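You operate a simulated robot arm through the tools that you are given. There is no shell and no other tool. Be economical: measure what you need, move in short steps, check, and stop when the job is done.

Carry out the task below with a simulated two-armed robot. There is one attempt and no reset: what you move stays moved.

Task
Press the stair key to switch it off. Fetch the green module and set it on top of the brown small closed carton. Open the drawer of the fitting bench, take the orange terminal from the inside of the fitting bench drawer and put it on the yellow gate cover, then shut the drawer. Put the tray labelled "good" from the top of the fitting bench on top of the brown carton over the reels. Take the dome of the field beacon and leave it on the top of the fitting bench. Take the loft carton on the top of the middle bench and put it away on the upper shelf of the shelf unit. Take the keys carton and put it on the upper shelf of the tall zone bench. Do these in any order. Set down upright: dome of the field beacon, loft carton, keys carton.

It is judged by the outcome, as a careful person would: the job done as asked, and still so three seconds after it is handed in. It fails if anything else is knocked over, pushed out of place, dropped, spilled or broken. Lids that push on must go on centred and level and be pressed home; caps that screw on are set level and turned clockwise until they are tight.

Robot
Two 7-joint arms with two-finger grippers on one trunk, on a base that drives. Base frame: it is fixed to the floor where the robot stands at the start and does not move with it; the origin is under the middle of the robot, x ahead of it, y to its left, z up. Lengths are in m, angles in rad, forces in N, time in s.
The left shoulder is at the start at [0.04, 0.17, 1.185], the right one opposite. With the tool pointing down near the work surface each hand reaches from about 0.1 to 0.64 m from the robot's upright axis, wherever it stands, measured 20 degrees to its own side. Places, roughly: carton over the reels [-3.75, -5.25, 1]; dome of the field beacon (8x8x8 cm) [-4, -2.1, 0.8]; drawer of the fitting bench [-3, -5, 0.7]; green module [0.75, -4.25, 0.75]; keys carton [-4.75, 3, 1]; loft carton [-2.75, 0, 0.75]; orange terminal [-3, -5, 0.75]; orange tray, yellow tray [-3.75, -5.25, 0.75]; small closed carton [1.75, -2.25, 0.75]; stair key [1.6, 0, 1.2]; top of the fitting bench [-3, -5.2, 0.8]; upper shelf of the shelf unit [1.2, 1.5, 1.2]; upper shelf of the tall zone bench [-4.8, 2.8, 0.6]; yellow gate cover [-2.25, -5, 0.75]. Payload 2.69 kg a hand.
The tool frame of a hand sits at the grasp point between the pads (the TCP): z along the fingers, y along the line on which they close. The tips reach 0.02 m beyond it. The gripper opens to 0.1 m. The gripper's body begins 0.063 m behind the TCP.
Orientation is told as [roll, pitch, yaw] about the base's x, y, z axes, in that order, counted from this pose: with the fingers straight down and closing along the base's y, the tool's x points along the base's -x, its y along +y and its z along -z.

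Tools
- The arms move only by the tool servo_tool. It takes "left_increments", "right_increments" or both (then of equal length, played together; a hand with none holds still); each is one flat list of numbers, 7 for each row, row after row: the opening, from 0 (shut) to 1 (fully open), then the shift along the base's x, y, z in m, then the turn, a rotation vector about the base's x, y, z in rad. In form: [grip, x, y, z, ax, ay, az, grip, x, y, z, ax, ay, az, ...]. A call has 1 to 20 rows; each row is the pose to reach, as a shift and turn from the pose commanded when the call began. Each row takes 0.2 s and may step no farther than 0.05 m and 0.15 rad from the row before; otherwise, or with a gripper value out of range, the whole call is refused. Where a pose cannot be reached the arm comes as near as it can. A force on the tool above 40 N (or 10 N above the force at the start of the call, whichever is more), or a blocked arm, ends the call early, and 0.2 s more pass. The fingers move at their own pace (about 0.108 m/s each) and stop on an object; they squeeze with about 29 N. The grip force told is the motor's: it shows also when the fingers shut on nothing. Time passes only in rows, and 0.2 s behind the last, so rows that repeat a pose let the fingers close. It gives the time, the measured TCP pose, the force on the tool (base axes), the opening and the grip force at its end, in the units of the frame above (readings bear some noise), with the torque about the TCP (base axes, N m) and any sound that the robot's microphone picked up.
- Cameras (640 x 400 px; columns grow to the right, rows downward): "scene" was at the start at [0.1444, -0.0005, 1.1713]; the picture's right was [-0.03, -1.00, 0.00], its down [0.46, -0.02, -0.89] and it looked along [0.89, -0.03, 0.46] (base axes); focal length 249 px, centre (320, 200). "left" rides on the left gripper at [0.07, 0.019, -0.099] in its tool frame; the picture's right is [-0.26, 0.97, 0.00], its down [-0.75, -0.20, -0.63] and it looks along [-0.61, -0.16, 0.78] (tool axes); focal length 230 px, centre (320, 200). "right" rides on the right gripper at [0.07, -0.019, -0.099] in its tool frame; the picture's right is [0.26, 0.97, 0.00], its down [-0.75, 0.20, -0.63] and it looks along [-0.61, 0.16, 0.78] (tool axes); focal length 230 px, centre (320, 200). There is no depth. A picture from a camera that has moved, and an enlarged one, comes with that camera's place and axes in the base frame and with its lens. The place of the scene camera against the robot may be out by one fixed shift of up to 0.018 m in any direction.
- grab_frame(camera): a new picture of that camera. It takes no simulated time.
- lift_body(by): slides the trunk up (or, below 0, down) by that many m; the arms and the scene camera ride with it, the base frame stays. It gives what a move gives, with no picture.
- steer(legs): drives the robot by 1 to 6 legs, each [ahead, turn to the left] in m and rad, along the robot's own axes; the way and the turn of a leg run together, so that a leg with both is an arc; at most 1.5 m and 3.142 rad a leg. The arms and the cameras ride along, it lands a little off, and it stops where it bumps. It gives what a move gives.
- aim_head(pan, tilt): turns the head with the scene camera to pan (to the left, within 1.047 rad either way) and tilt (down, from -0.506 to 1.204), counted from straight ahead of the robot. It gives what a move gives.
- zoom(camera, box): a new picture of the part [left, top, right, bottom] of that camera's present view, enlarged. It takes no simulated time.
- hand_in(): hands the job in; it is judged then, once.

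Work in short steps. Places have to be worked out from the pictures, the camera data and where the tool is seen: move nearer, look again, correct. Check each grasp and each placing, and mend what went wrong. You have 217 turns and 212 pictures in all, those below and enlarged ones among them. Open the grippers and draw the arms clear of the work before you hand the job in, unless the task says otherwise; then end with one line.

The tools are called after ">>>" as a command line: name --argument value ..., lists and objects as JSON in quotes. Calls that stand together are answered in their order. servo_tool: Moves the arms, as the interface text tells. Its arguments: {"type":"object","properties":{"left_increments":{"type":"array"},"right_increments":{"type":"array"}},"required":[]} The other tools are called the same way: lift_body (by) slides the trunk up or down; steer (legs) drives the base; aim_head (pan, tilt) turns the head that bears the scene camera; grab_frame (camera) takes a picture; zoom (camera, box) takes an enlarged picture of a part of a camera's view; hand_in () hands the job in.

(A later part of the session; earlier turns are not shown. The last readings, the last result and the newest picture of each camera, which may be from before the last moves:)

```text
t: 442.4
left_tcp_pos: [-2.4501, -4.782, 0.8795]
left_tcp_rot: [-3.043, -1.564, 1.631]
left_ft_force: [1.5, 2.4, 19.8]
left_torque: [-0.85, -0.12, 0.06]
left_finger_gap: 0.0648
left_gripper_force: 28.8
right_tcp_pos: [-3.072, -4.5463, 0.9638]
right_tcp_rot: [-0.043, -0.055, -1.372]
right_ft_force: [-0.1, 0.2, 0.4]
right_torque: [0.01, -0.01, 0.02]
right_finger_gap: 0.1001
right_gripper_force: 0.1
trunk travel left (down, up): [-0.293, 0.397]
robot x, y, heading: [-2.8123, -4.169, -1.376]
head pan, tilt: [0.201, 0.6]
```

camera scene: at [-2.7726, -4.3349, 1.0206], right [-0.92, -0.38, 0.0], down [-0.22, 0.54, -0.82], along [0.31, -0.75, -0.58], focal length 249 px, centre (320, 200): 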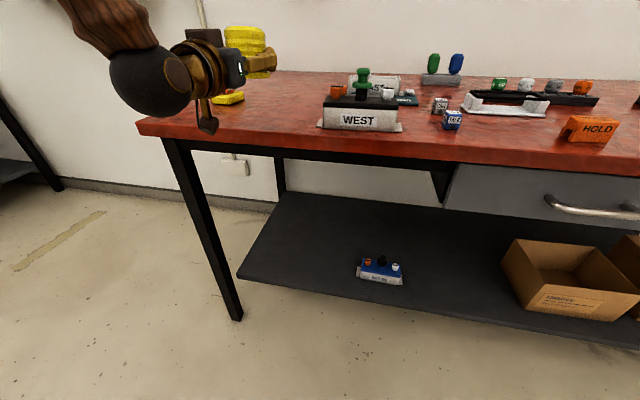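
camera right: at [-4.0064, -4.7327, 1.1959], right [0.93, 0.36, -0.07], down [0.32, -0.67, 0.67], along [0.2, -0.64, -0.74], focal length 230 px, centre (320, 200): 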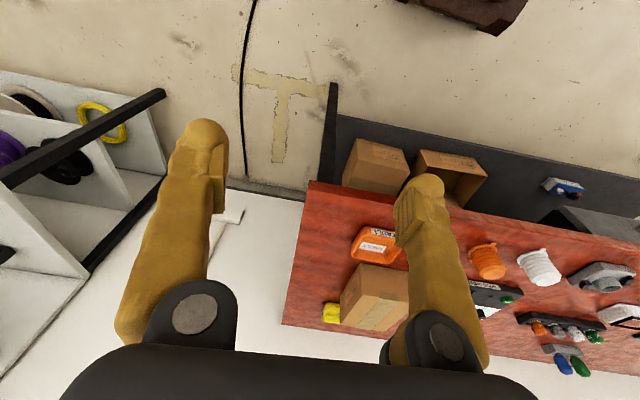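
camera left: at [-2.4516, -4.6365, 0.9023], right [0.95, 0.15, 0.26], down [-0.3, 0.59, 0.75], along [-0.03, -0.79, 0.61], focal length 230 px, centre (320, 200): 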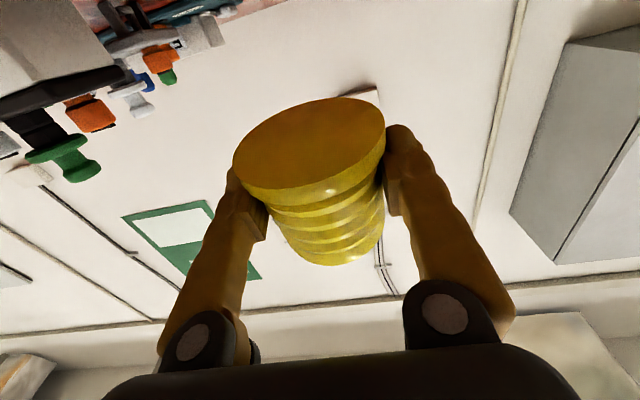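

Contact on the dome's far flange edge; it needs only a hair to sit. I open slowly and withdraw straight back.

>>> servo_tool --left_increments '[0, 0, 0, 0.002, 0, 0, 0, 0.68, 0, 0, 0.002, 0, 0, 0, 0.78, 0, 0, 0.002, 0, 0, 0, 0.9, 0, 0, 0.002, 0, 0, 0, 0.9, 0, 0, 0.002, 0, 0, 0, 0.9, -0.005, 0.03, 0.003, 0, 0, 0, 0.9, -0.01, 0.06, 0.003, 0, 0, 0, 0.9, -0.018, 0.1, 0.003, 0, 0, 0, 0.9, -0.026, 0.14, 0.003, 0, 0, 0]'

>>> zoom --camera "scene" --box '[130, 0, 330, 160]'

```text
t: 444.4
left_tcp_pos: [-2.4753, -4.6423, 0.8743]
left_tcp_rot: [-0.553, -1.569, -0.856]
left_ft_force: [0.0, -0.6, 0.0]
left_torque: [-0.02, 0.03, -0.02]
left_finger_gap: 0.0899
left_gripper_force: 0.0
right_tcp_pos: [-3.0707, -4.548, 0.9631]
right_tcp_rot: [-0.041, -0.053, -1.371]
right_ft_force: [-0.7, 0.1, -1.5]
right_torque: [-0.01, 0.0, 0.02]
right_finger_gap: 0.1
right_gripper_force: 0.2
trunk travel left (down, up): [-0.293, 0.397]
robot x, y, heading: [-2.8124, -4.17, -1.381]
head pan, tilt: [0.201, 0.6]
```

```text
2.50 times, centred on (230, 80) of scene
camera zoom: at [-2.7726, -4.3332, 0.9557], right [-0.92, -0.38, 0.0], down [-0.22, 0.54, -0.82], along [0.31, -0.75, -0.58], focal length 622 px, centre (545, 500)
```

zoom: 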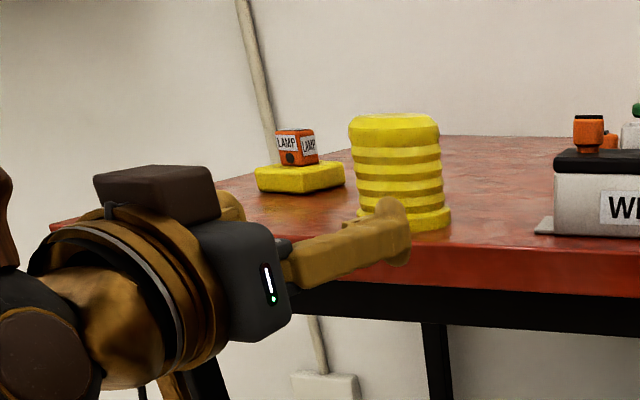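

The dome stands upright on the bench. I back off, turn the left hand down again, and restore trunk height.

>>> steer --legs '[[-0.3, 0]]'

>>> servo_tool --left_increments '[0.9, 0, 0, 0.02, 0.138, 0.025, 0, 0.9, 0, 0, 0.04, 0.276, 0.05, 0, 0.9, 0, 0, 0.06, 0.413, 0.076, 0, 0.9, 0, 0, 0.08, 0.551, 0.101, 0, 0.9, 0, 0, 0.1, 0.689, 0.126, 0, 0.9, 0, 0, 0.12, 0.827, 0.151, 0, 0.9, 0, 0, 0.14, 0.964, 0.176, 0, 0.9, 0, 0, 0.14, 1.102, 0.202, 0, 0.9, 0, 0, 0.14, 1.24, 0.227, 0, 0.9, 0, 0, 0.14, 1.378, 0.252, 0, 0.9, 0, 0, 0.14, 1.5, 0.27, 0]'

>>> lift_body --by 0.12

>>> steer --legs '[[0, 1.4], [0, 1.4]]'

>>> aim_head --pan 0 --tilt 0.25

>>> grab_frame --camera "scene"

```text
t: 445.6
left_tcp_pos: [-2.4883, -4.5701, 0.8633]
left_tcp_rot: [-0.042, -1.55, -1.362]
left_ft_force: [0.0, -1.1, -0.9]
left_torque: [-0.01, -0.04, 0.02]
left_finger_gap: 0.0902
left_gripper_force: 0.0
right_tcp_pos: [-3.0855, -4.4823, 0.968]
right_tcp_rot: [-0.044, -0.082, -1.368]
right_ft_force: [0.8, -1.4, -1.3]
right_torque: [0.17, 0.03, -0.01]
right_finger_gap: 0.1
right_gripper_force: 0.0
trunk travel left (down, up): [-0.293, 0.397]
robot x, y, heading: [-2.8284, -4.0836, -1.379]
head pan, tilt: [0.201, 0.6]
stopped in leg 1: the robot was blocked; the commanded pose is now the measured one
```

```text
t: 448.0
left_tcp_pos: [-2.4907, -4.5512, 1.0164]
left_tcp_rot: [-0.014, -0.049, -1.391]
left_ft_force: [-0.5, 0.1, 0.1]
left_torque: [-0.01, 0.01, -0.01]
left_finger_gap: 0.0898
left_gripper_force: 0.0
right_tcp_pos: [-3.0888, -4.4575, 0.9696]
right_tcp_rot: [-0.044, -0.084, -1.37]
right_ft_force: [-0.6, -0.2, 1.1]
right_torque: [0.05, -0.01, -0.01]
right_finger_gap: 0.0999
right_gripper_force: 0.1
trunk travel left (down, up): [-0.293, 0.397]
robot x, y, heading: [-2.8317, -4.0794, -1.376]
head pan, tilt: [0.201, 0.6]
```

```text
t: 449.5
left_tcp_pos: [-2.4916, -4.5503, 1.1379]
left_tcp_rot: [-0.014, -0.05, -1.391]
left_ft_force: [0.4, -0.5, 0.2]
left_torque: [0.03, -0.01, 0.02]
left_finger_gap: 0.0901
left_gripper_force: 0.1
right_tcp_pos: [-3.0892, -4.4571, 1.088]
right_tcp_rot: [-0.042, -0.077, -1.371]
right_ft_force: [1.2, 0.0, -0.5]
right_torque: [-0.01, 0.01, -0.04]
right_finger_gap: 0.1003
right_gripper_force: 0.0
trunk travel left (down, up): [-0.413, 0.277]
robot x, y, heading: [-2.8287, -4.0807, -1.375]
head pan, tilt: [0.201, 0.6]
```

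```text
t: 450.4
left_tcp_pos: [-2.489, -4.5027, 1.1552]
left_tcp_rot: [-0.017, -0.089, -1.369]
left_ft_force: [0.0, 1.5, 0.0]
left_torque: [-0.05, -0.03, 0.03]
left_finger_gap: 0.0901
left_gripper_force: 0.0
right_tcp_pos: [-3.0891, -4.4149, 1.0785]
right_tcp_rot: [-0.047, -0.022, -1.35]
right_ft_force: [0.0, 1.8, 0.5]
right_torque: [-0.14, -0.03, 0.01]
right_finger_gap: 0.0998
right_gripper_force: 0.1
trunk travel left (down, up): [-0.413, 0.277]
robot x, y, heading: [-2.8272, -4.0803, -1.361]
head pan, tilt: [0.201, 0.6]
stopped in leg 1: the robot was blocked; the commanded pose is now the measured one
```

```text
t: 451.2
left_tcp_pos: [-2.4883, -4.5094, 1.1529]
left_tcp_rot: [-0.015, -0.082, -1.37]
left_ft_force: [-0.4, 0.7, -0.9]
left_torque: [-0.04, -0.02, 0.04]
left_finger_gap: 0.0902
left_gripper_force: 0.1
right_tcp_pos: [-3.0896, -4.42, 1.0773]
right_tcp_rot: [-0.044, -0.021, -1.35]
right_ft_force: [0.1, 0.2, -0.2]
right_torque: [-0.01, 0.0, 0.02]
right_finger_gap: 0.1002
right_gripper_force: 0.0
trunk travel left (down, up): [-0.413, 0.277]
robot x, y, heading: [-2.8255, -4.081, -1.359]
head pan, tilt: [0.0, 0.25]
```

```text
31 pictures are left
camera scene: at [-2.8014, -4.2573, 1.1076], right [-0.98, -0.21, 0.0], down [-0.06, 0.26, -0.96], along [0.2, -0.94, -0.26], focal length 249 px, centre (320, 200)
```

scene: 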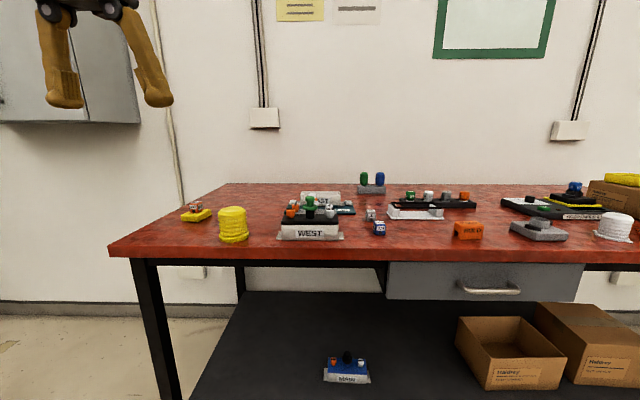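

The dome is upright and the drawer shut. The right hand is too near again; I push it ahead and then turn towards the loft carton first (middle bench).

>>> servo_tool --right_increments '[1, 0.008, -0.04, 0.01, 0, 0, 0, 1, 0.016, -0.08, 0.02, 0, 0, 0, 1, 0.024, -0.12, 0.02, 0, 0, 0, 1, 0.03, -0.16, 0.02, 0, 0, 0, 1, 0.036, -0.2, 0.02, 0, 0, 0]' --left_increments '[0.9, 0.005, -0.02, -0.01, 0, 0, 0, 0.9, 0.01, -0.04, -0.02, 0, 0, 0, 0.9, 0.012, -0.06, -0.03, 0, 0, 0, 0.9, 0.012, -0.06, -0.03, 0, 0, 0, 0.9, 0.012, -0.06, -0.03, 0, 0, 0]'

>>> steer --legs '[[0, 1.45], [0, 1.45]]'

>>> grab_frame --camera "scene"

```text
t: 452.4
left_tcp_pos: [-2.4782, -4.5699, 1.1223]
left_tcp_rot: [-0.013, -0.081, -1.371]
left_ft_force: [0.0, -0.2, -0.2]
left_torque: [0.01, 0.02, 0.04]
left_finger_gap: 0.0898
left_gripper_force: 0.0
right_tcp_pos: [-3.0494, -4.6305, 1.1141]
right_tcp_rot: [-0.046, -0.079, -1.35]
right_ft_force: [0.0, -0.6, -0.4]
right_torque: [0.01, 0.02, 0.01]
right_finger_gap: 0.0999
right_gripper_force: 0.0
trunk travel left (down, up): [-0.413, 0.277]
robot x, y, heading: [-2.8246, -4.08, -1.357]
head pan, tilt: [0.0, 0.25]
```

```text
t: 460.1
left_tcp_pos: [-3.0514, -3.5199, 1.1231]
left_tcp_rot: [-0.015, -0.083, 1.532]
left_ft_force: [0.0, 0.0, -0.5]
left_torque: [0.02, 0.0, -0.01]
left_finger_gap: 0.0898
left_gripper_force: 0.0
right_tcp_pos: [-2.4816, -3.5977, 1.115]
right_tcp_rot: [-0.046, -0.082, 1.553]
right_ft_force: [-0.8, 0.5, 0.3]
right_torque: [0.0, -0.02, -0.04]
right_finger_gap: 0.0997
right_gripper_force: 0.0
trunk travel left (down, up): [-0.413, 0.277]
robot x, y, heading: [-2.81, -4.0791, 1.543]
head pan, tilt: [0.0, 0.25]
```

```text
30 pictures are left
camera scene: at [-2.816, -3.893, 1.1078], right [1.0, -0.03, 0.0], down [-0.01, -0.26, -0.96], along [0.03, 0.96, -0.26], focal length 249 px, centre (320, 200)
```

scene: 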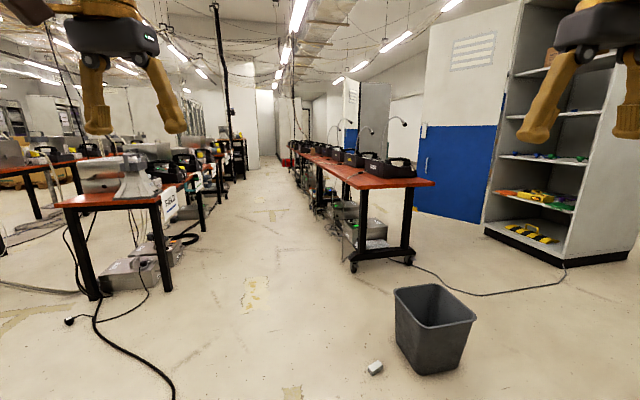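

The aisle to the middle bench is clear. I drive up it to about (-3.3,-1.0) and look for the loft carton.

>>> steer --legs '[[0, 0.35], [1.5, 0], [0, -0.33], [1.5, 0], [0, -0.5]]'

>>> grab_frame --camera "scene"

```text
t: 478.3
left_tcp_pos: [-3.1163, -0.5447, 1.1323]
left_tcp_rot: [-0.015, -0.097, 0.978]
left_ft_force: [-0.6, -0.5, 0.3]
left_torque: [0.02, -0.02, 0.0]
left_finger_gap: 0.09
left_gripper_force: 0.1
right_tcp_pos: [-2.6733, -0.911, 1.1225]
right_tcp_rot: [-0.044, -0.1, 0.995]
right_ft_force: [-0.2, 0.2, -0.2]
right_torque: [0.03, 0.01, 0.01]
right_finger_gap: 0.1001
right_gripper_force: 0.0
trunk travel left (down, up): [-0.413, 0.277]
robot x, y, heading: [-3.1968, -1.1307, 0.987]
head pan, tilt: [0.0, 0.25]
```

```text
29 pictures are left
camera scene: at [-3.1095, -0.9758, 1.1078], right [0.83, -0.55, 0.0], down [-0.15, -0.22, -0.96], along [0.53, 0.81, -0.26], focal length 249 px, centre (320, 200)
```

scene: 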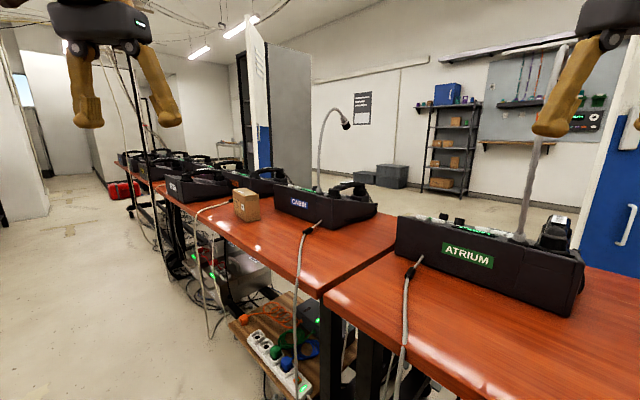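

The loft carton stands on the middle bench at about (-2.81,0.05). I move to face it from the west, with it on my left-hand side.

>>> steer --legs '[[0, 0.79], [0.98, 0], [0, -1.78]]'

>>> aim_head --pan 0.2 --tilt 0.5

>>> grab_frame --camera "scene"

```text
t: 490.0
left_tcp_pos: [-2.9032, 0.1159, 1.1418]
left_tcp_rot: [-0.013, -0.113, 0.017]
left_ft_force: [0.4, -0.4, -0.4]
left_torque: [-0.01, -0.01, 0.04]
left_finger_gap: 0.0905
left_gripper_force: 0.1
right_tcp_pos: [-2.9494, -0.4577, 1.1305]
right_tcp_rot: [-0.045, -0.116, 0.035]
right_ft_force: [-0.4, 0.6, 0.2]
right_torque: [0.03, 0.02, -0.01]
right_finger_gap: 0.0999
right_gripper_force: 0.0
trunk travel left (down, up): [-0.413, 0.277]
robot x, y, heading: [-3.4073, -0.1438, 0.023]
head pan, tilt: [0.0, 0.25]
```

```text
t: 490.8
left_tcp_pos: [-2.9218, 0.1155, 1.1486]
left_tcp_rot: [-0.013, -0.131, 0.015]
left_ft_force: [-0.1, 0.9, 0.7]
left_torque: [-0.04, 0.04, -0.02]
left_finger_gap: 0.0898
left_gripper_force: 0.0
right_tcp_pos: [-2.968, -0.4573, 1.1375]
right_tcp_rot: [-0.045, -0.13, 0.036]
right_ft_force: [-0.3, -0.4, 0.7]
right_torque: [-0.02, 0.01, 0.04]
right_finger_gap: 0.0998
right_gripper_force: 0.1
trunk travel left (down, up): [-0.413, 0.277]
robot x, y, heading: [-3.4119, -0.1437, 0.026]
head pan, tilt: [0.201, 0.499]
```

```text
28 pictures are left
camera scene: at [-3.2477, -0.118, 1.0849], right [0.22, -0.97, 0.0], down [-0.48, -0.11, -0.87], along [0.85, 0.2, -0.49], focal length 249 px, centre (320, 200)
```

scene: 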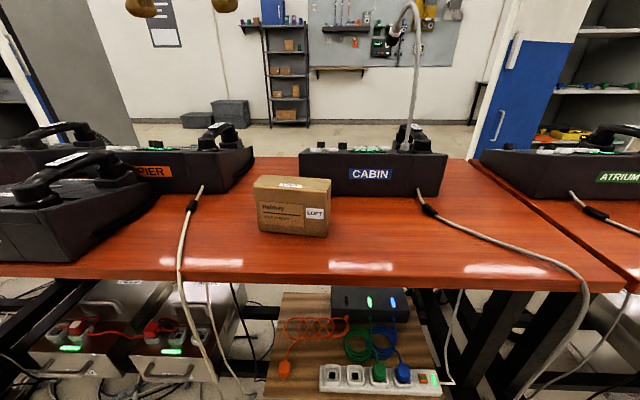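

The LOFT carton is ≈0.16 (along y) × 0.065 × 0.107 m at (-2.80,0.04), bench z≈0.75. For the shelf I need it narrow end first, so I'll stand alongside facing north and grip it with the right hand tilted forward.

>>> steer --legs '[[0, 1.05], [0, 1.03], [-0.31, 0], [0, -0.5]]'

>>> aim_head --pan -0.7 --tilt 0.6

>>> grab_frame --camera "scene"

```text
t: 499.6
left_tcp_pos: [-3.5029, 0.0773, 1.1491]
left_tcp_rot: [-0.013, -0.129, 1.542]
left_ft_force: [-0.7, -0.4, -0.3]
left_torque: [0.05, 0.0, 0.02]
left_finger_gap: 0.0898
left_gripper_force: 0.1
right_tcp_pos: [-2.9328, 0.007, 1.1355]
right_tcp_rot: [-0.044, -0.131, 1.564]
right_ft_force: [0.4, -0.1, -0.4]
right_torque: [0.0, 0.0, -0.03]
right_finger_gap: 0.1001
right_gripper_force: 0.1
trunk travel left (down, up): [-0.413, 0.277]
robot x, y, heading: [-3.2699, -0.4226, 1.557]
head pan, tilt: [0.201, 0.499]
```

```text
t: 500.8
left_tcp_pos: [-3.5033, 0.0575, 1.1563]
left_tcp_rot: [-0.014, -0.146, 1.544]
left_ft_force: [-0.2, -0.5, 0.2]
left_torque: [-0.01, -0.03, 0.02]
left_finger_gap: 0.0897
left_gripper_force: 0.1
right_tcp_pos: [-2.9325, -0.0106, 1.144]
right_tcp_rot: [-0.043, -0.145, 1.564]
right_ft_force: [-0.7, 0.5, -0.4]
right_torque: [0.0, -0.03, 0.02]
right_finger_gap: 0.1
right_gripper_force: 0.0
trunk travel left (down, up): [-0.413, 0.277]
robot x, y, heading: [-3.2682, -0.4244, 1.555]
head pan, tilt: [-0.7, 0.6]
```

```text
27 pictures are left
camera scene: at [-3.2211, -0.2672, 1.0761], right [0.76, -0.66, 0.01], down [-0.37, -0.44, -0.82], along [0.54, 0.61, -0.58], focal length 249 px, centre (320, 200)
```

scene: 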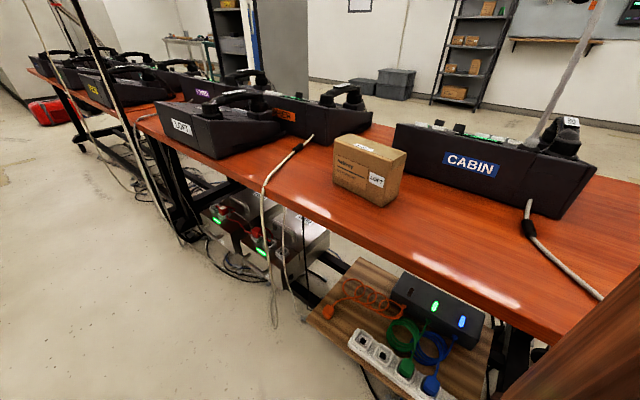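

The carton's centre is (-2.805,0.04). I tilt the right hand forward ~43°, open, and bring it above the carton's south half.

>>> servo_tool --right_increments '[1, 0.025, 0, 0, 0.12, 0, 0, 1, 0.05, 0, 0, 0.24, 0, 0, 1, 0.075, 0, 0, 0.36, 0, 0, 1, 0.1, 0, 0, 0.48, 0, 0, 1, 0.125, 0.005, -0.01, 0.6, 0, 0, 1, 0.13, 0.01, -0.05, 0.61, 0, 0, 1, 0.13, 0.01, -0.095, 0.61, 0, 0, 1, 0.13, 0.01, -0.14, 0.61, 0, 0, 1, 0.13, 0.01, -0.185, 0.61, 0, 0]'

>>> grab_frame --camera "scene"

>>> grab_frame --camera "right"

```text
t: 502.8
left_tcp_pos: [-3.5037, 0.0614, 1.1551]
left_tcp_rot: [-0.014, -0.142, 1.544]
left_ft_force: [0.4, 0.8, -0.1]
left_torque: [-0.04, 0.01, 0.0]
left_finger_gap: 0.0898
left_gripper_force: 0.0
right_tcp_pos: [-2.7991, 0.0033, 0.9572]
right_tcp_rot: [-0.039, -0.758, 1.56]
right_ft_force: [0.7, -0.4, -1.1]
right_torque: [0.02, -0.01, 0.0]
right_finger_gap: 0.1002
right_gripper_force: 0.2
trunk travel left (down, up): [-0.413, 0.277]
robot x, y, heading: [-3.2675, -0.422, 1.558]
head pan, tilt: [-0.7, 0.6]
```

```text
26 pictures are left
camera scene: at [-3.2211, -0.2654, 1.0757], right [0.75, -0.66, 0.01], down [-0.37, -0.44, -0.82], along [0.54, 0.61, -0.58], focal length 249 px, centre (320, 200)
```

scene: 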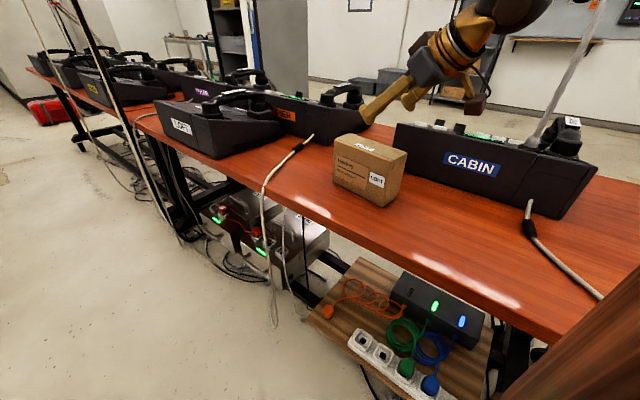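

```text
25 pictures are left
camera right: at [-2.7863, -0.1175, 0.9817], right [-0.97, -0.15, -0.2], down [-0.22, 0.12, 0.97], along [-0.12, 0.98, -0.15], focal length 230 px, centre (320, 200)
```

right: 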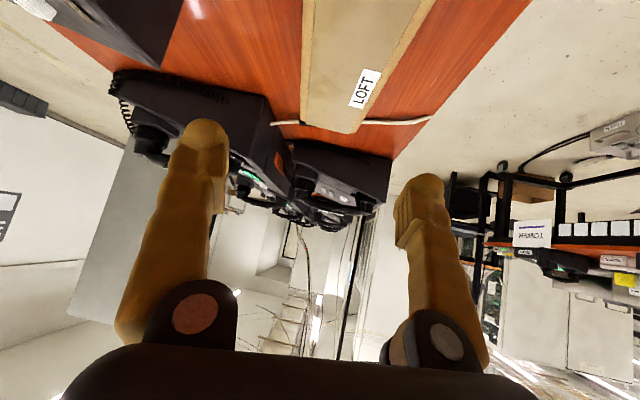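

Fingers straddle the carton's centre line (x≈-2.80). I descend 12.5 cm with a slight yaw and close.

>>> servo_tool --right_increments '[1, -0.002, 0.004, -0.035, 0, 0, 0.03, 1, -0.002, 0.006, -0.07, 0, 0, 0.05, 1, -0.002, 0.008, -0.1, 0, 0, 0.05, 1, -0.002, 0.008, -0.125, 0, 0, 0.05, 0.5, -0.002, 0.008, -0.125, 0, 0, 0.05, 0, -0.002, 0.008, -0.125, 0, 0, 0.05, 0, -0.002, 0.008, -0.125, 0, 0, 0.05]'

>>> grab_frame --camera "right"

```text
t: 504.4
left_tcp_pos: [-3.5026, 0.0596, 1.1562]
left_tcp_rot: [-0.012, -0.143, 1.544]
left_ft_force: [0.2, -1.0, -0.5]
left_torque: [0.0, 0.04, -0.02]
left_finger_gap: 0.0903
left_gripper_force: 0.1
right_tcp_pos: [-2.8017, 0.0089, 0.8329]
right_tcp_rot: [-0.039, -0.755, 1.609]
right_ft_force: [-0.3, 0.1, -0.6]
right_torque: [0.15, 0.07, 0.0]
right_finger_gap: 0.0634
right_gripper_force: 28.9
trunk travel left (down, up): [-0.413, 0.277]
robot x, y, heading: [-3.2684, -0.4251, 1.559]
head pan, tilt: [-0.7, 0.6]
```

```text
24 pictures are left
camera right: at [-2.7832, -0.1107, 0.857], right [-0.96, -0.2, -0.2], down [-0.23, 0.11, 0.97], along [-0.17, 0.97, -0.15], focal length 230 px, centre (320, 200)
```

right: 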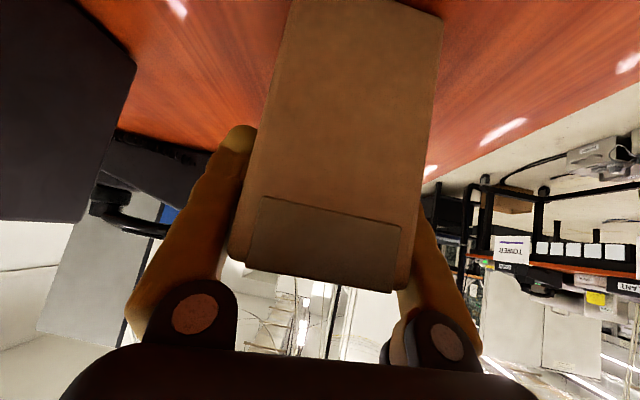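

Gripped (6.3 cm). I lift with the trunk, draw the hand inward, and reverse down the aisle.

>>> lift_body --by 0.2

>>> servo_tool --right_increments '[0, -0.03, 0, 0.01, 0, 0, 0, 0, -0.06, 0, 0.02, 0, 0, 0, 0, -0.09, 0, 0.03, 0, 0, 0, 0, -0.12, 0, 0.04, 0, 0, 0]'

>>> steer --legs '[[-1.5, 0], [-1.5, 0], [-0.4, 0]]'

>>> grab_frame --camera "right"

```text
t: 506.6
left_tcp_pos: [-3.5029, 0.0602, 1.356]
left_tcp_rot: [-0.014, -0.144, 1.545]
left_ft_force: [-0.4, -0.3, 0.3]
left_torque: [0.03, 0.0, 0.01]
left_finger_gap: 0.09
left_gripper_force: 0.0
right_tcp_pos: [-2.802, 0.0083, 1.0324]
right_tcp_rot: [-0.038, -0.755, 1.609]
right_ft_force: [0.1, 0.1, -4.5]
right_torque: [-0.12, 0.01, 0.0]
right_finger_gap: 0.0633
right_gripper_force: 29.4
trunk travel left (down, up): [-0.613, 0.077]
robot x, y, heading: [-3.2662, -0.4222, 1.551]
head pan, tilt: [-0.7, 0.6]
```

```text
t: 507.6
left_tcp_pos: [-3.5045, 0.0589, 1.3559]
left_tcp_rot: [-0.014, -0.145, 1.545]
left_ft_force: [0.9, -0.4, -0.9]
left_torque: [-0.01, -0.05, 0.01]
left_finger_gap: 0.0899
left_gripper_force: 0.1
right_tcp_pos: [-2.9224, 0.0095, 1.0753]
right_tcp_rot: [-0.042, -0.757, 1.612]
right_ft_force: [-0.4, -0.6, -4.5]
right_torque: [-0.12, -0.05, -0.02]
right_finger_gap: 0.0632
right_gripper_force: 29.6
trunk travel left (down, up): [-0.613, 0.077]
robot x, y, heading: [-3.2678, -0.4212, 1.553]
head pan, tilt: [-0.7, 0.6]
```

```text
t: 524.4
left_tcp_pos: [-3.576, -3.3907, 1.3571]
left_tcp_rot: [-0.013, -0.145, 1.556]
left_ft_force: [-0.1, 0.0, -0.3]
left_torque: [0.02, 0.0, -0.03]
left_finger_gap: 0.09
left_gripper_force: 0.1
right_tcp_pos: [-2.9935, -3.4354, 1.0738]
right_tcp_rot: [-0.04, -0.757, 1.622]
right_ft_force: [0.2, -0.3, -4.6]
right_torque: [-0.12, 0.01, 0.05]
right_finger_gap: 0.063
right_gripper_force: 29.1
trunk travel left (down, up): [-0.613, 0.077]
robot x, y, heading: [-3.3368, -3.8689, 1.565]
head pan, tilt: [-0.7, 0.6]
```

```text
23 pictures are left
camera right: at [-2.9737, -3.5541, 1.0988], right [-0.96, -0.21, -0.21], down [-0.23, 0.11, 0.97], along [-0.18, 0.97, -0.15], focal length 230 px, centre (320, 200)
```

right: 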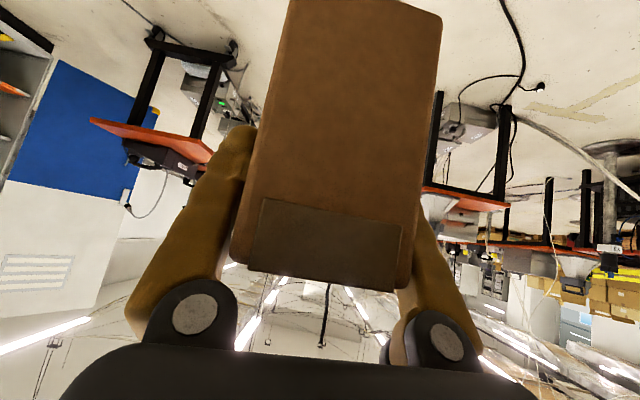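

The carton is held steady. I turn east in two gentle legs and drive across to the east side.

>>> steer --legs '[[0, -0.66], [0, -0.66], [1.5, 0], [1.5, 0], [0.85, 0]]'

>>> steer --legs '[[0, 0.66], [0, 0.66], [1.5, 0], [1.5, 0], [0.9, 0]]'

>>> aim_head --pan -0.6 --tilt 0.1

>>> grab_frame --camera "scene"

```text
t: 546.5
left_tcp_pos: [0.7279, -2.42, 1.363]
left_tcp_rot: [-0.011, -0.16, 0.255]
left_ft_force: [0.3, 0.2, 0.0]
left_torque: [0.01, 0.02, 0.0]
left_finger_gap: 0.0901
left_gripper_force: 0.0
right_tcp_pos: [0.8444, -2.991, 1.0818]
right_tcp_rot: [-0.043, -0.773, 0.324]
right_ft_force: [1.1, -0.4, -4.4]
right_torque: [-0.04, 0.17, 0.02]
right_finger_gap: 0.0628
right_gripper_force: 29.2
trunk travel left (down, up): [-0.613, 0.077]
robot x, y, heading: [0.3468, -2.7736, 0.266]
head pan, tilt: [-0.7, 0.6]
```

```text
t: 569.0
left_tcp_pos: [0.1378, 1.5928, 1.3704]
left_tcp_rot: [-0.012, -0.177, 1.551]
left_ft_force: [0.2, 0.3, -0.3]
left_torque: [0.01, 0.0, -0.02]
left_finger_gap: 0.0899
left_gripper_force: 0.1
right_tcp_pos: [0.7191, 1.5549, 1.089]
right_tcp_rot: [-0.047, -0.789, 1.62]
right_ft_force: [0.1, -0.6, -3.9]
right_torque: [-0.11, -0.01, -0.01]
right_finger_gap: 0.0626
right_gripper_force: 29.5
trunk travel left (down, up): [-0.613, 0.077]
robot x, y, heading: [0.3735, 1.1525, 1.559]
head pan, tilt: [-0.7, 0.6]
```

```text
t: 569.9
left_tcp_pos: [0.1383, 1.5707, 1.3544]
left_tcp_rot: [-0.014, -0.134, 1.55]
left_ft_force: [-0.1, 0.5, -1.2]
left_torque: [0.06, 0.0, 0.02]
left_finger_gap: 0.0902
left_gripper_force: 0.0
right_tcp_pos: [0.7183, 1.5381, 1.0972]
right_tcp_rot: [-0.049, -0.804, 1.621]
right_ft_force: [0.2, 0.0, -4.9]
right_torque: [-0.14, 0.03, 0.01]
right_finger_gap: 0.0629
right_gripper_force: 29.1
trunk travel left (down, up): [-0.613, 0.077]
robot x, y, heading: [0.3774, 1.1549, 1.56]
head pan, tilt: [-0.6, 0.099]
```

```text
22 pictures are left
camera scene: at [0.4176, 1.3231, 1.3217], right [0.82, -0.57, 0.01], down [-0.06, -0.1, -0.99], along [0.57, 0.81, -0.11], focal length 249 px, centre (320, 200)
```

scene: 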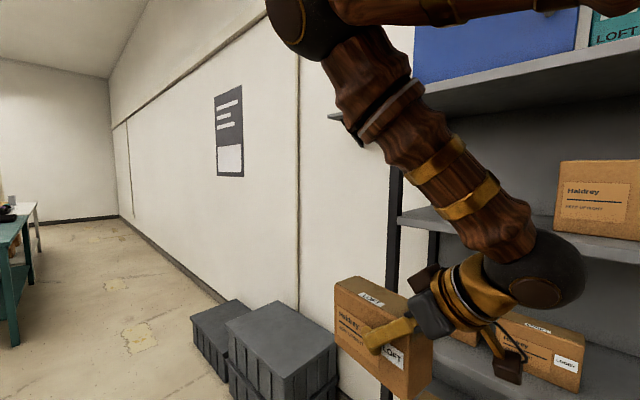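

The LOFT carton is held; the upper shelf (z≈1.19, top shelf ≈1.50) has free room at y≈1.5–1.8, left of the existing box. I move to (0.2,1.92) and face the shelf.

>>> steer --legs '[[0, 0.25], [0.78, 0], [0, -0.6], [0, -0.6], [0, -0.6]]'

>>> aim_head --pan -0.2 --tilt 0.1

>>> grab_frame --camera "scene"

```text
t: 570.8
left_tcp_pos: [0.1167, 1.5081, 1.3268]
left_tcp_rot: [0.02, -0.038, 1.606]
left_ft_force: [-0.1, 0.1, -0.1]
left_torque: [0.0, -0.01, -0.01]
left_finger_gap: 0.0902
left_gripper_force: 0.1
right_tcp_pos: [0.7005, 1.5253, 1.1096]
right_tcp_rot: [-0.057, -0.852, 1.682]
right_ft_force: [0.6, -0.2, -4.1]
right_torque: [-0.16, -0.05, -0.01]
right_finger_gap: 0.0629
right_gripper_force: 29.2
trunk travel left (down, up): [-0.613, 0.077]
robot x, y, heading: [0.3756, 1.151, 1.597]
head pan, tilt: [-0.6, 0.099]
stopped in leg 1: the robot was blocked; the commanded pose is now the measured one
```

```text
t: 571.6
left_tcp_pos: [0.1167, 1.5096, 1.3277]
left_tcp_rot: [0.022, -0.041, 1.604]
left_ft_force: [1.0, -0.9, -1.1]
left_torque: [0.01, 0.0, 0.0]
left_finger_gap: 0.09
left_gripper_force: 0.0
right_tcp_pos: [0.7021, 1.5251, 1.1099]
right_tcp_rot: [-0.058, -0.85, 1.679]
right_ft_force: [-0.6, -0.4, -4.8]
right_torque: [-0.12, -0.03, -0.03]
right_finger_gap: 0.0629
right_gripper_force: 28.8
trunk travel left (down, up): [-0.613, 0.077]
robot x, y, heading: [0.3761, 1.1551, 1.6]
head pan, tilt: [-0.201, 0.099]
```

```text
21 pictures are left
camera scene: at [0.3769, 1.3381, 1.3216], right [0.99, -0.17, 0.0], down [-0.02, -0.12, -0.99], along [0.17, 0.98, -0.12], focal length 249 px, centre (320, 200)
```

scene: 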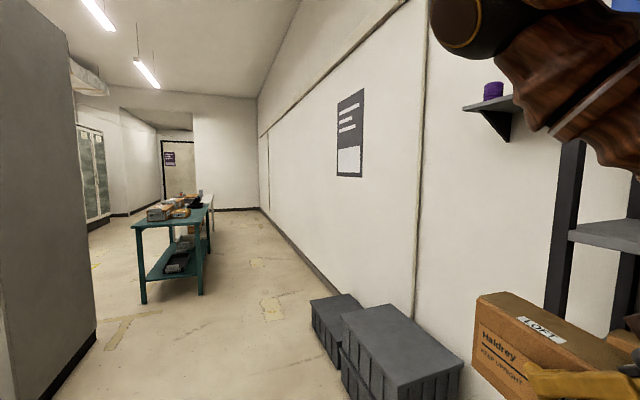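

The left hand had crept in. I push it ahead, restore the carton's level, and retry.

>>> servo_tool --left_increments '[0.9, 0, 0.04, -0.02, 0, 0, 0, 0.9, 0, 0.08, -0.05, 0, 0, 0, 0.9, 0, 0.11, -0.09, 0, 0, 0, 0.9, 0, 0.13, -0.13, 0, 0, 0, 0.9, 0, 0.14, -0.17, 0, 0, 0]' --right_increments '[0, 0.0, 0.01, 0, -0.03, 0, 0, 0, 0, 0.02, 0, -0.06, 0, 0, 0, 0, 0.03, 0, -0.09, 0, 0, 0, 0, 0.03, 0, -0.09, 0, 0, 0, 0, 0.03, 0, -0.09, 0, 0]'

>>> steer --legs '[[0, 0.22], [0.78, 0], [0, -0.6], [0, -0.6], [0, -0.62]]'

>>> grab_frame --camera "scene"

```text
t: 572.8
left_tcp_pos: [0.114, 1.6574, 1.1836]
left_tcp_rot: [0.021, -0.12, 1.605]
left_ft_force: [-0.9, -0.2, -0.2]
left_torque: [-0.04, 0.0, -0.01]
left_finger_gap: 0.09
left_gripper_force: 0.1
right_tcp_pos: [0.7019, 1.5478, 1.1101]
right_tcp_rot: [-0.045, -0.747, 1.662]
right_ft_force: [0.4, 0.3, -4.6]
right_torque: [-0.13, -0.02, 0.01]
right_finger_gap: 0.0628
right_gripper_force: 29.1
trunk travel left (down, up): [-0.613, 0.077]
robot x, y, heading: [0.3747, 1.1537, 1.603]
head pan, tilt: [-0.201, 0.099]
```

```text
t: 573.7
left_tcp_pos: [0.0941, 1.6042, 1.2006]
left_tcp_rot: [0.034, -0.147, 1.642]
left_ft_force: [0.2, -0.7, -0.2]
left_torque: [0.03, 0.01, 0.04]
left_finger_gap: 0.09
left_gripper_force: 0.1
right_tcp_pos: [0.6832, 1.5452, 1.1245]
right_tcp_rot: [-0.054, -0.816, 1.742]
right_ft_force: [-0.9, -0.5, -3.2]
right_torque: [-0.08, -0.02, 0.0]
right_finger_gap: 0.0629
right_gripper_force: 29.1
trunk travel left (down, up): [-0.613, 0.077]
robot x, y, heading: [0.3775, 1.1565, 1.643]
head pan, tilt: [-0.201, 0.099]
stopped in leg 1: the robot was blocked; the commanded pose is now the measured one
```

```text
20 pictures are left
camera scene: at [0.3675, 1.3371, 1.3218], right [0.99, -0.13, 0.0], down [-0.01, -0.12, -0.99], along [0.13, 0.99, -0.12], focal length 249 px, centre (320, 200)
```

scene: 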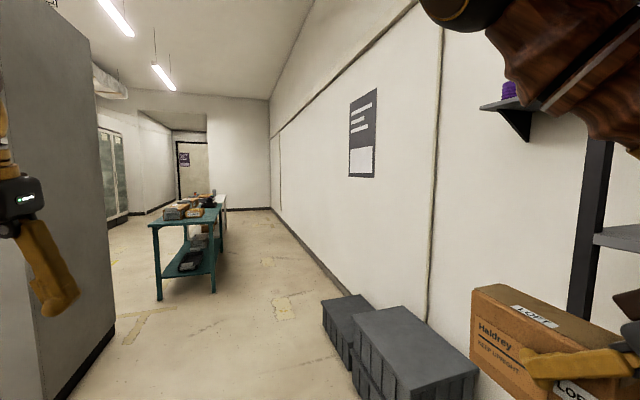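

Left turns stall, so I drive straight ahead north first, then turn right towards the shelf.

>>> steer --legs '[[0.72, 0], [0, -0.6], [0, -0.6], [0, -0.44]]'

```text
t: 582.4
left_tcp_pos: [0.7962, 2.1117, 1.2003]
left_tcp_rot: [0.035, -0.145, -0.017]
left_ft_force: [0.4, 0.1, -0.1]
left_torque: [0.01, 0.0, -0.03]
left_finger_gap: 0.0899
left_gripper_force: 0.0
right_tcp_pos: [0.6753, 1.5279, 1.1205]
right_tcp_rot: [-0.047, -0.787, 0.055]
right_ft_force: [0.8, 0.3, -4.0]
right_torque: [0.01, 0.13, 0.03]
right_finger_gap: 0.0627
right_gripper_force: 29.5
trunk travel left (down, up): [-0.613, 0.077]
robot x, y, heading: [0.3197, 1.8834, -0.015]
head pan, tilt: [-0.201, 0.099]
```

Now facing the shelf squarely. I raise the carton to z≈1.29 (TCP), bring it to y≈1.64, and look.

>>> servo_tool --right_increments '[0, 0.01, 0.02, 0.035, 0, 0.01, 0, 0, 0.02, 0.04, 0.07, 0, 0.02, 0, 0, 0.03, 0.06, 0.105, 0, 0.03, 0, 0, 0.04, 0.085, 0.14, 0, 0.03, 0, 0, 0.05, 0.11, 0.175, 0, 0.03, 0]'

>>> grab_frame --camera "scene"

```text
t: 583.5
left_tcp_pos: [0.7761, 2.1103, 1.2057]
left_tcp_rot: [0.035, -0.164, -0.016]
left_ft_force: [-0.8, -0.2, -0.3]
left_torque: [0.04, -0.02, -0.01]
left_finger_gap: 0.09
left_gripper_force: 0.1
right_tcp_pos: [0.7296, 1.6398, 1.3031]
right_tcp_rot: [-0.056, -0.775, 0.074]
right_ft_force: [0.7, -0.2, -4.7]
right_torque: [0.01, 0.1, -0.01]
right_finger_gap: 0.0631
right_gripper_force: 29.0
right hand out of reach, approached as far as the arm can: row 1, 2, 3, 4, 5
trunk travel left (down, up): [-0.613, 0.077]
robot x, y, heading: [0.3209, 1.8816, -0.015]
head pan, tilt: [-0.201, 0.099]
```

```text
19 pictures are left
camera scene: at [0.4879, 1.8627, 1.3219], right [-0.21, -0.98, 0.0], down [-0.11, 0.02, -0.99], along [0.97, -0.21, -0.11], focal length 249 px, centre (320, 200)
```

scene: 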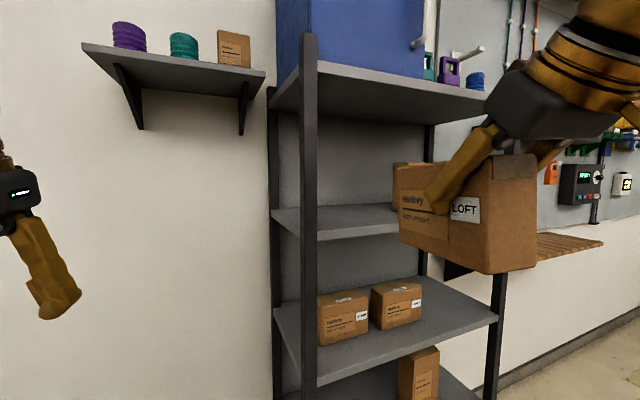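

Free room on the upper shelf is y≈1.48–1.74, shelf z≈1.165. I drive 0.3 m ahead, then extend the arm so the carton goes in at y≈1.62.

>>> steer --legs '[[0.28, 0]]'

>>> servo_tool --right_increments '[0, 0.03, -0.005, 0, 0, 0, 0, 0, 0.06, -0.01, 0, 0, 0, 0, 0, 0.09, -0.015, 0, 0, 0, 0, 0, 0.12, -0.02, 0, 0, 0, 0, 0, 0.15, -0.022, 0, 0, 0.02, 0]'

>>> grab_frame --camera "scene"

```text
t: 585.5
left_tcp_pos: [1.0674, 2.0991, 1.2057]
left_tcp_rot: [0.035, -0.16, -0.033]
left_ft_force: [-0.2, -0.6, -0.5]
left_torque: [0.01, 0.02, 0.0]
left_finger_gap: 0.0902
left_gripper_force: 0.1
right_tcp_pos: [1.0152, 1.6289, 1.3035]
right_tcp_rot: [-0.052, -0.776, 0.056]
right_ft_force: [-0.1, 1.0, -4.4]
right_torque: [0.01, 0.13, 0.01]
right_finger_gap: 0.0631
right_gripper_force: 28.8
trunk travel left (down, up): [-0.613, 0.077]
robot x, y, heading: [0.6048, 1.8749, -0.03]
head pan, tilt: [-0.201, 0.099]
```

```text
t: 586.7
left_tcp_pos: [1.0495, 2.0997, 1.2118]
left_tcp_rot: [0.035, -0.175, -0.035]
left_ft_force: [-0.3, -0.6, -0.6]
left_torque: [0.03, 0.0, 0.06]
left_finger_gap: 0.0901
left_gripper_force: 0.1
right_tcp_pos: [1.1465, 1.6033, 1.3102]
right_tcp_rot: [-0.056, -0.77, 0.056]
right_ft_force: [0.3, 0.3, -4.9]
right_torque: [-0.01, 0.11, 0.0]
right_finger_gap: 0.0627
right_gripper_force: 28.8
trunk travel left (down, up): [-0.613, 0.077]
robot x, y, heading: [0.6072, 1.8769, -0.03]
head pan, tilt: [-0.201, 0.099]
```

```text
18 pictures are left
camera scene: at [0.7776, 1.8549, 1.3214], right [-0.23, -0.97, 0.0], down [-0.12, 0.02, -0.99], along [0.97, -0.23, -0.12], focal length 249 px, centre (320, 200)
```

scene: 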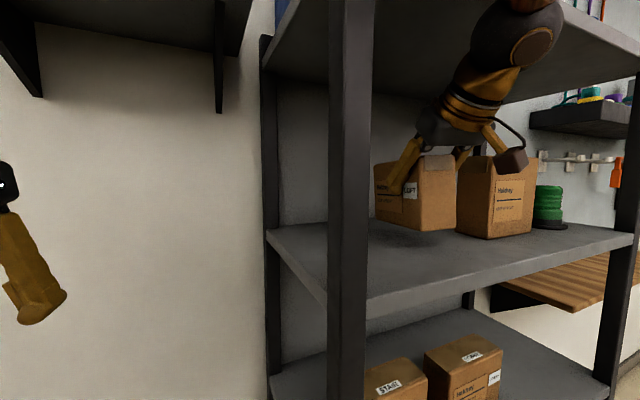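

The carton is inside, a few cm above the shelf. I shift 3 cm left, lower by trunk 5 cm, then feel for contact.

>>> servo_tool --right_increments '[0, 0.005, 0.015, 0, 0, 0, 0, 0, 0.01, 0.03, 0, 0, 0.015, 0]'

>>> lift_body --by -0.045

>>> servo_tool --right_increments '[0, 0, 0, -0.005, 0, 0, 0, 0, 0, 0, -0.01, 0, 0, 0, 0, 0, 0, -0.015, 0, 0, 0]'

```text
t: 587.3
left_tcp_pos: [1.0484, 2.1001, 1.2136]
left_tcp_rot: [0.037, -0.176, -0.033]
left_ft_force: [-0.2, 0.3, 0.2]
left_torque: [0.02, 0.0, 0.01]
left_finger_gap: 0.09
left_gripper_force: 0.1
right_tcp_pos: [1.1534, 1.6366, 1.3123]
right_tcp_rot: [-0.053, -0.759, 0.054]
right_ft_force: [-0.2, 0.7, -4.5]
right_torque: [0.02, 0.12, 0.0]
right_finger_gap: 0.063
right_gripper_force: 28.8
trunk travel left (down, up): [-0.613, 0.077]
robot x, y, heading: [0.6051, 1.8737, -0.024]
head pan, tilt: [-0.201, 0.099]
```

```text
t: 588.2
left_tcp_pos: [1.0277, 2.1004, 1.1741]
left_tcp_rot: [0.037, -0.195, -0.034]
left_ft_force: [0.0, 0.1, 0.1]
left_torque: [-0.02, -0.01, -0.03]
left_finger_gap: 0.0901
left_gripper_force: 0.0
right_tcp_pos: [1.1348, 1.634, 1.282]
right_tcp_rot: [-0.054, -0.791, 0.044]
right_ft_force: [0.2, 0.5, -5.0]
right_torque: [0.0, 0.11, 0.01]
right_finger_gap: 0.063
right_gripper_force: 28.8
trunk travel left (down, up): [-0.567, 0.123]
robot x, y, heading: [0.6043, 1.8764, -0.028]
head pan, tilt: [-0.201, 0.099]
stopped: the force on the tool passed its limit at 42 N (the readings are from after the stop); the commanded pose is now the measured one
```

```text
t: 589.0
left_tcp_pos: [1.0284, 2.1024, 1.1752]
left_tcp_rot: [0.036, -0.195, -0.034]
left_ft_force: [-0.2, 0.0, 0.6]
left_torque: [-0.01, 0.01, 0.04]
left_finger_gap: 0.0901
left_gripper_force: 0.0
right_tcp_pos: [1.1387, 1.6336, 1.2766]
right_tcp_rot: [-0.026, -0.811, 0.02]
right_ft_force: [-1.8, 3.6, 13.1]
right_torque: [-0.29, 1.0, -0.17]
right_finger_gap: 0.0632
right_gripper_force: 28.9
trunk travel left (down, up): [-0.567, 0.123]
robot x, y, heading: [0.6026, 1.8781, -0.026]
head pan, tilt: [-0.201, 0.099]
```

The near end touches first and it sits slightly nose-up and shallow. I lift 1.5 cm, level it, go 4.5 cm deeper, and lower again.

>>> servo_tool --right_increments '[0, 0, 0, 0.01, 0, 0.02, 0, 0, 0, 0, 0.018, 0, 0.055, 0]'

>>> steer --legs '[[0.045, 0]]'

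>>> servo_tool --right_increments '[0, 0, 0, -0.005, 0, 0, 0, 0, 0, 0, -0.01, 0, 0, 0, 0, 0, 0, -0.014, 0, 0, 0]'

>>> grab_frame --camera "scene"

```text
t: 589.6
left_tcp_pos: [1.0309, 2.0994, 1.1735]
left_tcp_rot: [0.037, -0.193, -0.035]
left_ft_force: [-0.2, -0.3, 0.0]
left_torque: [-0.03, -0.01, 0.01]
left_finger_gap: 0.0902
left_gripper_force: 0.0
right_tcp_pos: [1.1371, 1.6332, 1.2846]
right_tcp_rot: [-0.055, -0.729, 0.049]
right_ft_force: [0.2, -0.8, -4.9]
right_torque: [-0.01, 0.1, 0.02]
right_finger_gap: 0.0631
right_gripper_force: 29.1
trunk travel left (down, up): [-0.567, 0.123]
robot x, y, heading: [0.6065, 1.8801, -0.025]
head pan, tilt: [-0.201, 0.099]
```

```text
t: 590.5
left_tcp_pos: [1.0758, 2.0981, 1.1746]
left_tcp_rot: [0.037, -0.19, -0.034]
left_ft_force: [-0.1, -0.4, -0.3]
left_torque: [0.03, -0.07, 0.0]
left_finger_gap: 0.0899
left_gripper_force: 0.1
right_tcp_pos: [1.1826, 1.6342, 1.285]
right_tcp_rot: [-0.052, -0.733, 0.051]
right_ft_force: [0.8, 0.2, -3.6]
right_torque: [-0.02, 0.17, 0.03]
right_finger_gap: 0.0629
right_gripper_force: 28.7
trunk travel left (down, up): [-0.567, 0.123]
robot x, y, heading: [0.6475, 1.8793, -0.021]
head pan, tilt: [-0.201, 0.099]
```

```text
t: 591.3
left_tcp_pos: [1.0556, 2.0999, 1.1814]
left_tcp_rot: [0.036, -0.208, -0.035]
left_ft_force: [-0.2, 0.2, -0.1]
left_torque: [-0.01, -0.01, 0.01]
left_finger_gap: 0.0897
left_gripper_force: 0.1
right_tcp_pos: [1.1622, 1.6335, 1.2827]
right_tcp_rot: [-0.056, -0.749, 0.048]
right_ft_force: [-0.4, 0.1, -4.6]
right_torque: [-0.03, 0.13, -0.01]
right_finger_gap: 0.0628
right_gripper_force: 29.1
trunk travel left (down, up): [-0.567, 0.123]
robot x, y, heading: [0.6523, 1.8758, -0.03]
head pan, tilt: [-0.201, 0.099]
```

```text
17 pictures are left
camera scene: at [0.8192, 1.8543, 1.2762], right [-0.23, -0.97, 0.0], down [-0.11, 0.02, -0.99], along [0.97, -0.23, -0.11], focal length 249 px, centre (320, 200)
```

scene: 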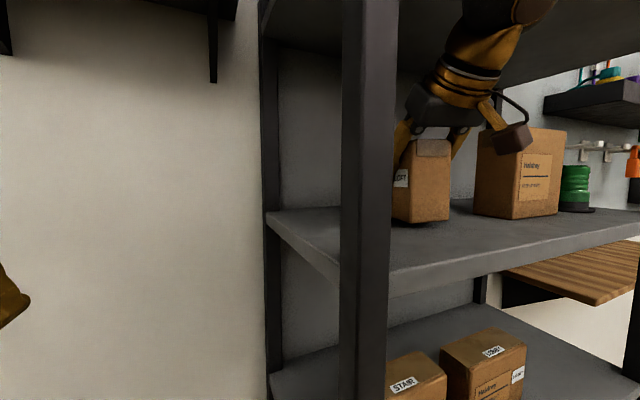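

It is well inside now and level; I keep lowering to contact.

>>> servo_tool --right_increments '[0, 0, 0, -0.006, 0, 0, 0, 0, 0, 0, -0.012, 0, 0, 0, 0, 0, 0, -0.018, 0, 0, 0, 0, 0, 0, -0.022, 0, 0, 0]'

```text
t: 592.1
left_tcp_pos: [1.0377, 2.0995, 1.1873]
left_tcp_rot: [0.039, -0.225, -0.036]
left_ft_force: [-1.1, 0.1, 0.6]
left_torque: [-0.02, -0.03, 0.06]
left_finger_gap: 0.09
left_gripper_force: 0.0
right_tcp_pos: [1.1461, 1.6346, 1.2807]
right_tcp_rot: [-0.061, -0.783, 0.046]
right_ft_force: [-0.9, 0.4, -4.2]
right_torque: [0.01, 0.14, 0.03]
right_finger_gap: 0.0632
right_gripper_force: 29.0
trunk travel left (down, up): [-0.567, 0.123]
robot x, y, heading: [0.6487, 1.8728, -0.027]
head pan, tilt: [-0.201, 0.099]
stopped in row 3 (right hand): the force on the tool passed its limit at 43 N (the readings are from after the stop); the commanded pose is now the measured one
```

Contact is at about z 1.272. I correct pitch, move 3 cm deeper again, lower to just above that, and release.

>>> servo_tool --right_increments '[0, 0.012, 0, 0.002, 0, 0.015, 0, 0, 0.025, 0, 0.002, 0, 0.03, 0, 0, 0.032, 0, -0.003, 0, 0.032, 0, 0, 0.032, 0, -0.006, 0, 0.032, 0, 0, 0.032, 0, -0.008, 0, 0.032, 0]'

>>> grab_frame --camera "scene"

```text
t: 593.3
left_tcp_pos: [1.0398, 2.1009, 1.1862]
left_tcp_rot: [0.039, -0.223, -0.035]
left_ft_force: [-0.8, 0.4, 0.1]
left_torque: [-0.02, -0.03, -0.01]
left_finger_gap: 0.0902
left_gripper_force: 0.1
right_tcp_pos: [1.1824, 1.6329, 1.2763]
right_tcp_rot: [-0.059, -0.751, 0.045]
right_ft_force: [-1.8, -0.1, -0.2]
right_torque: [0.18, -0.23, 0.1]
right_finger_gap: 0.0631
right_gripper_force: 28.3
trunk travel left (down, up): [-0.567, 0.123]
robot x, y, heading: [0.6521, 1.8761, -0.026]
head pan, tilt: [-0.201, 0.099]
```

```text
16 pictures are left
camera scene: at [0.8205, 1.8541, 1.276], right [-0.23, -0.97, 0.0], down [-0.11, 0.02, -0.99], along [0.97, -0.23, -0.12], focal length 249 px, centre (320, 200)
```

scene: 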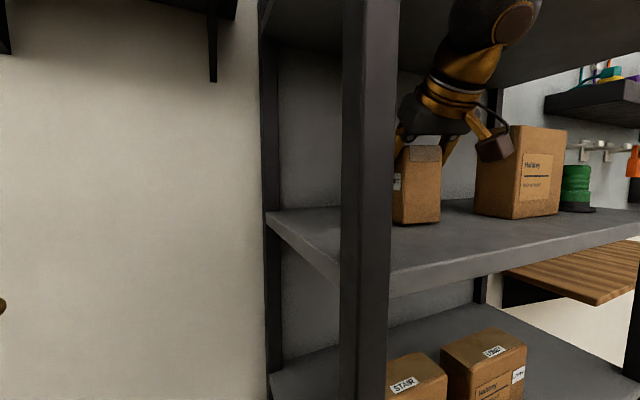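

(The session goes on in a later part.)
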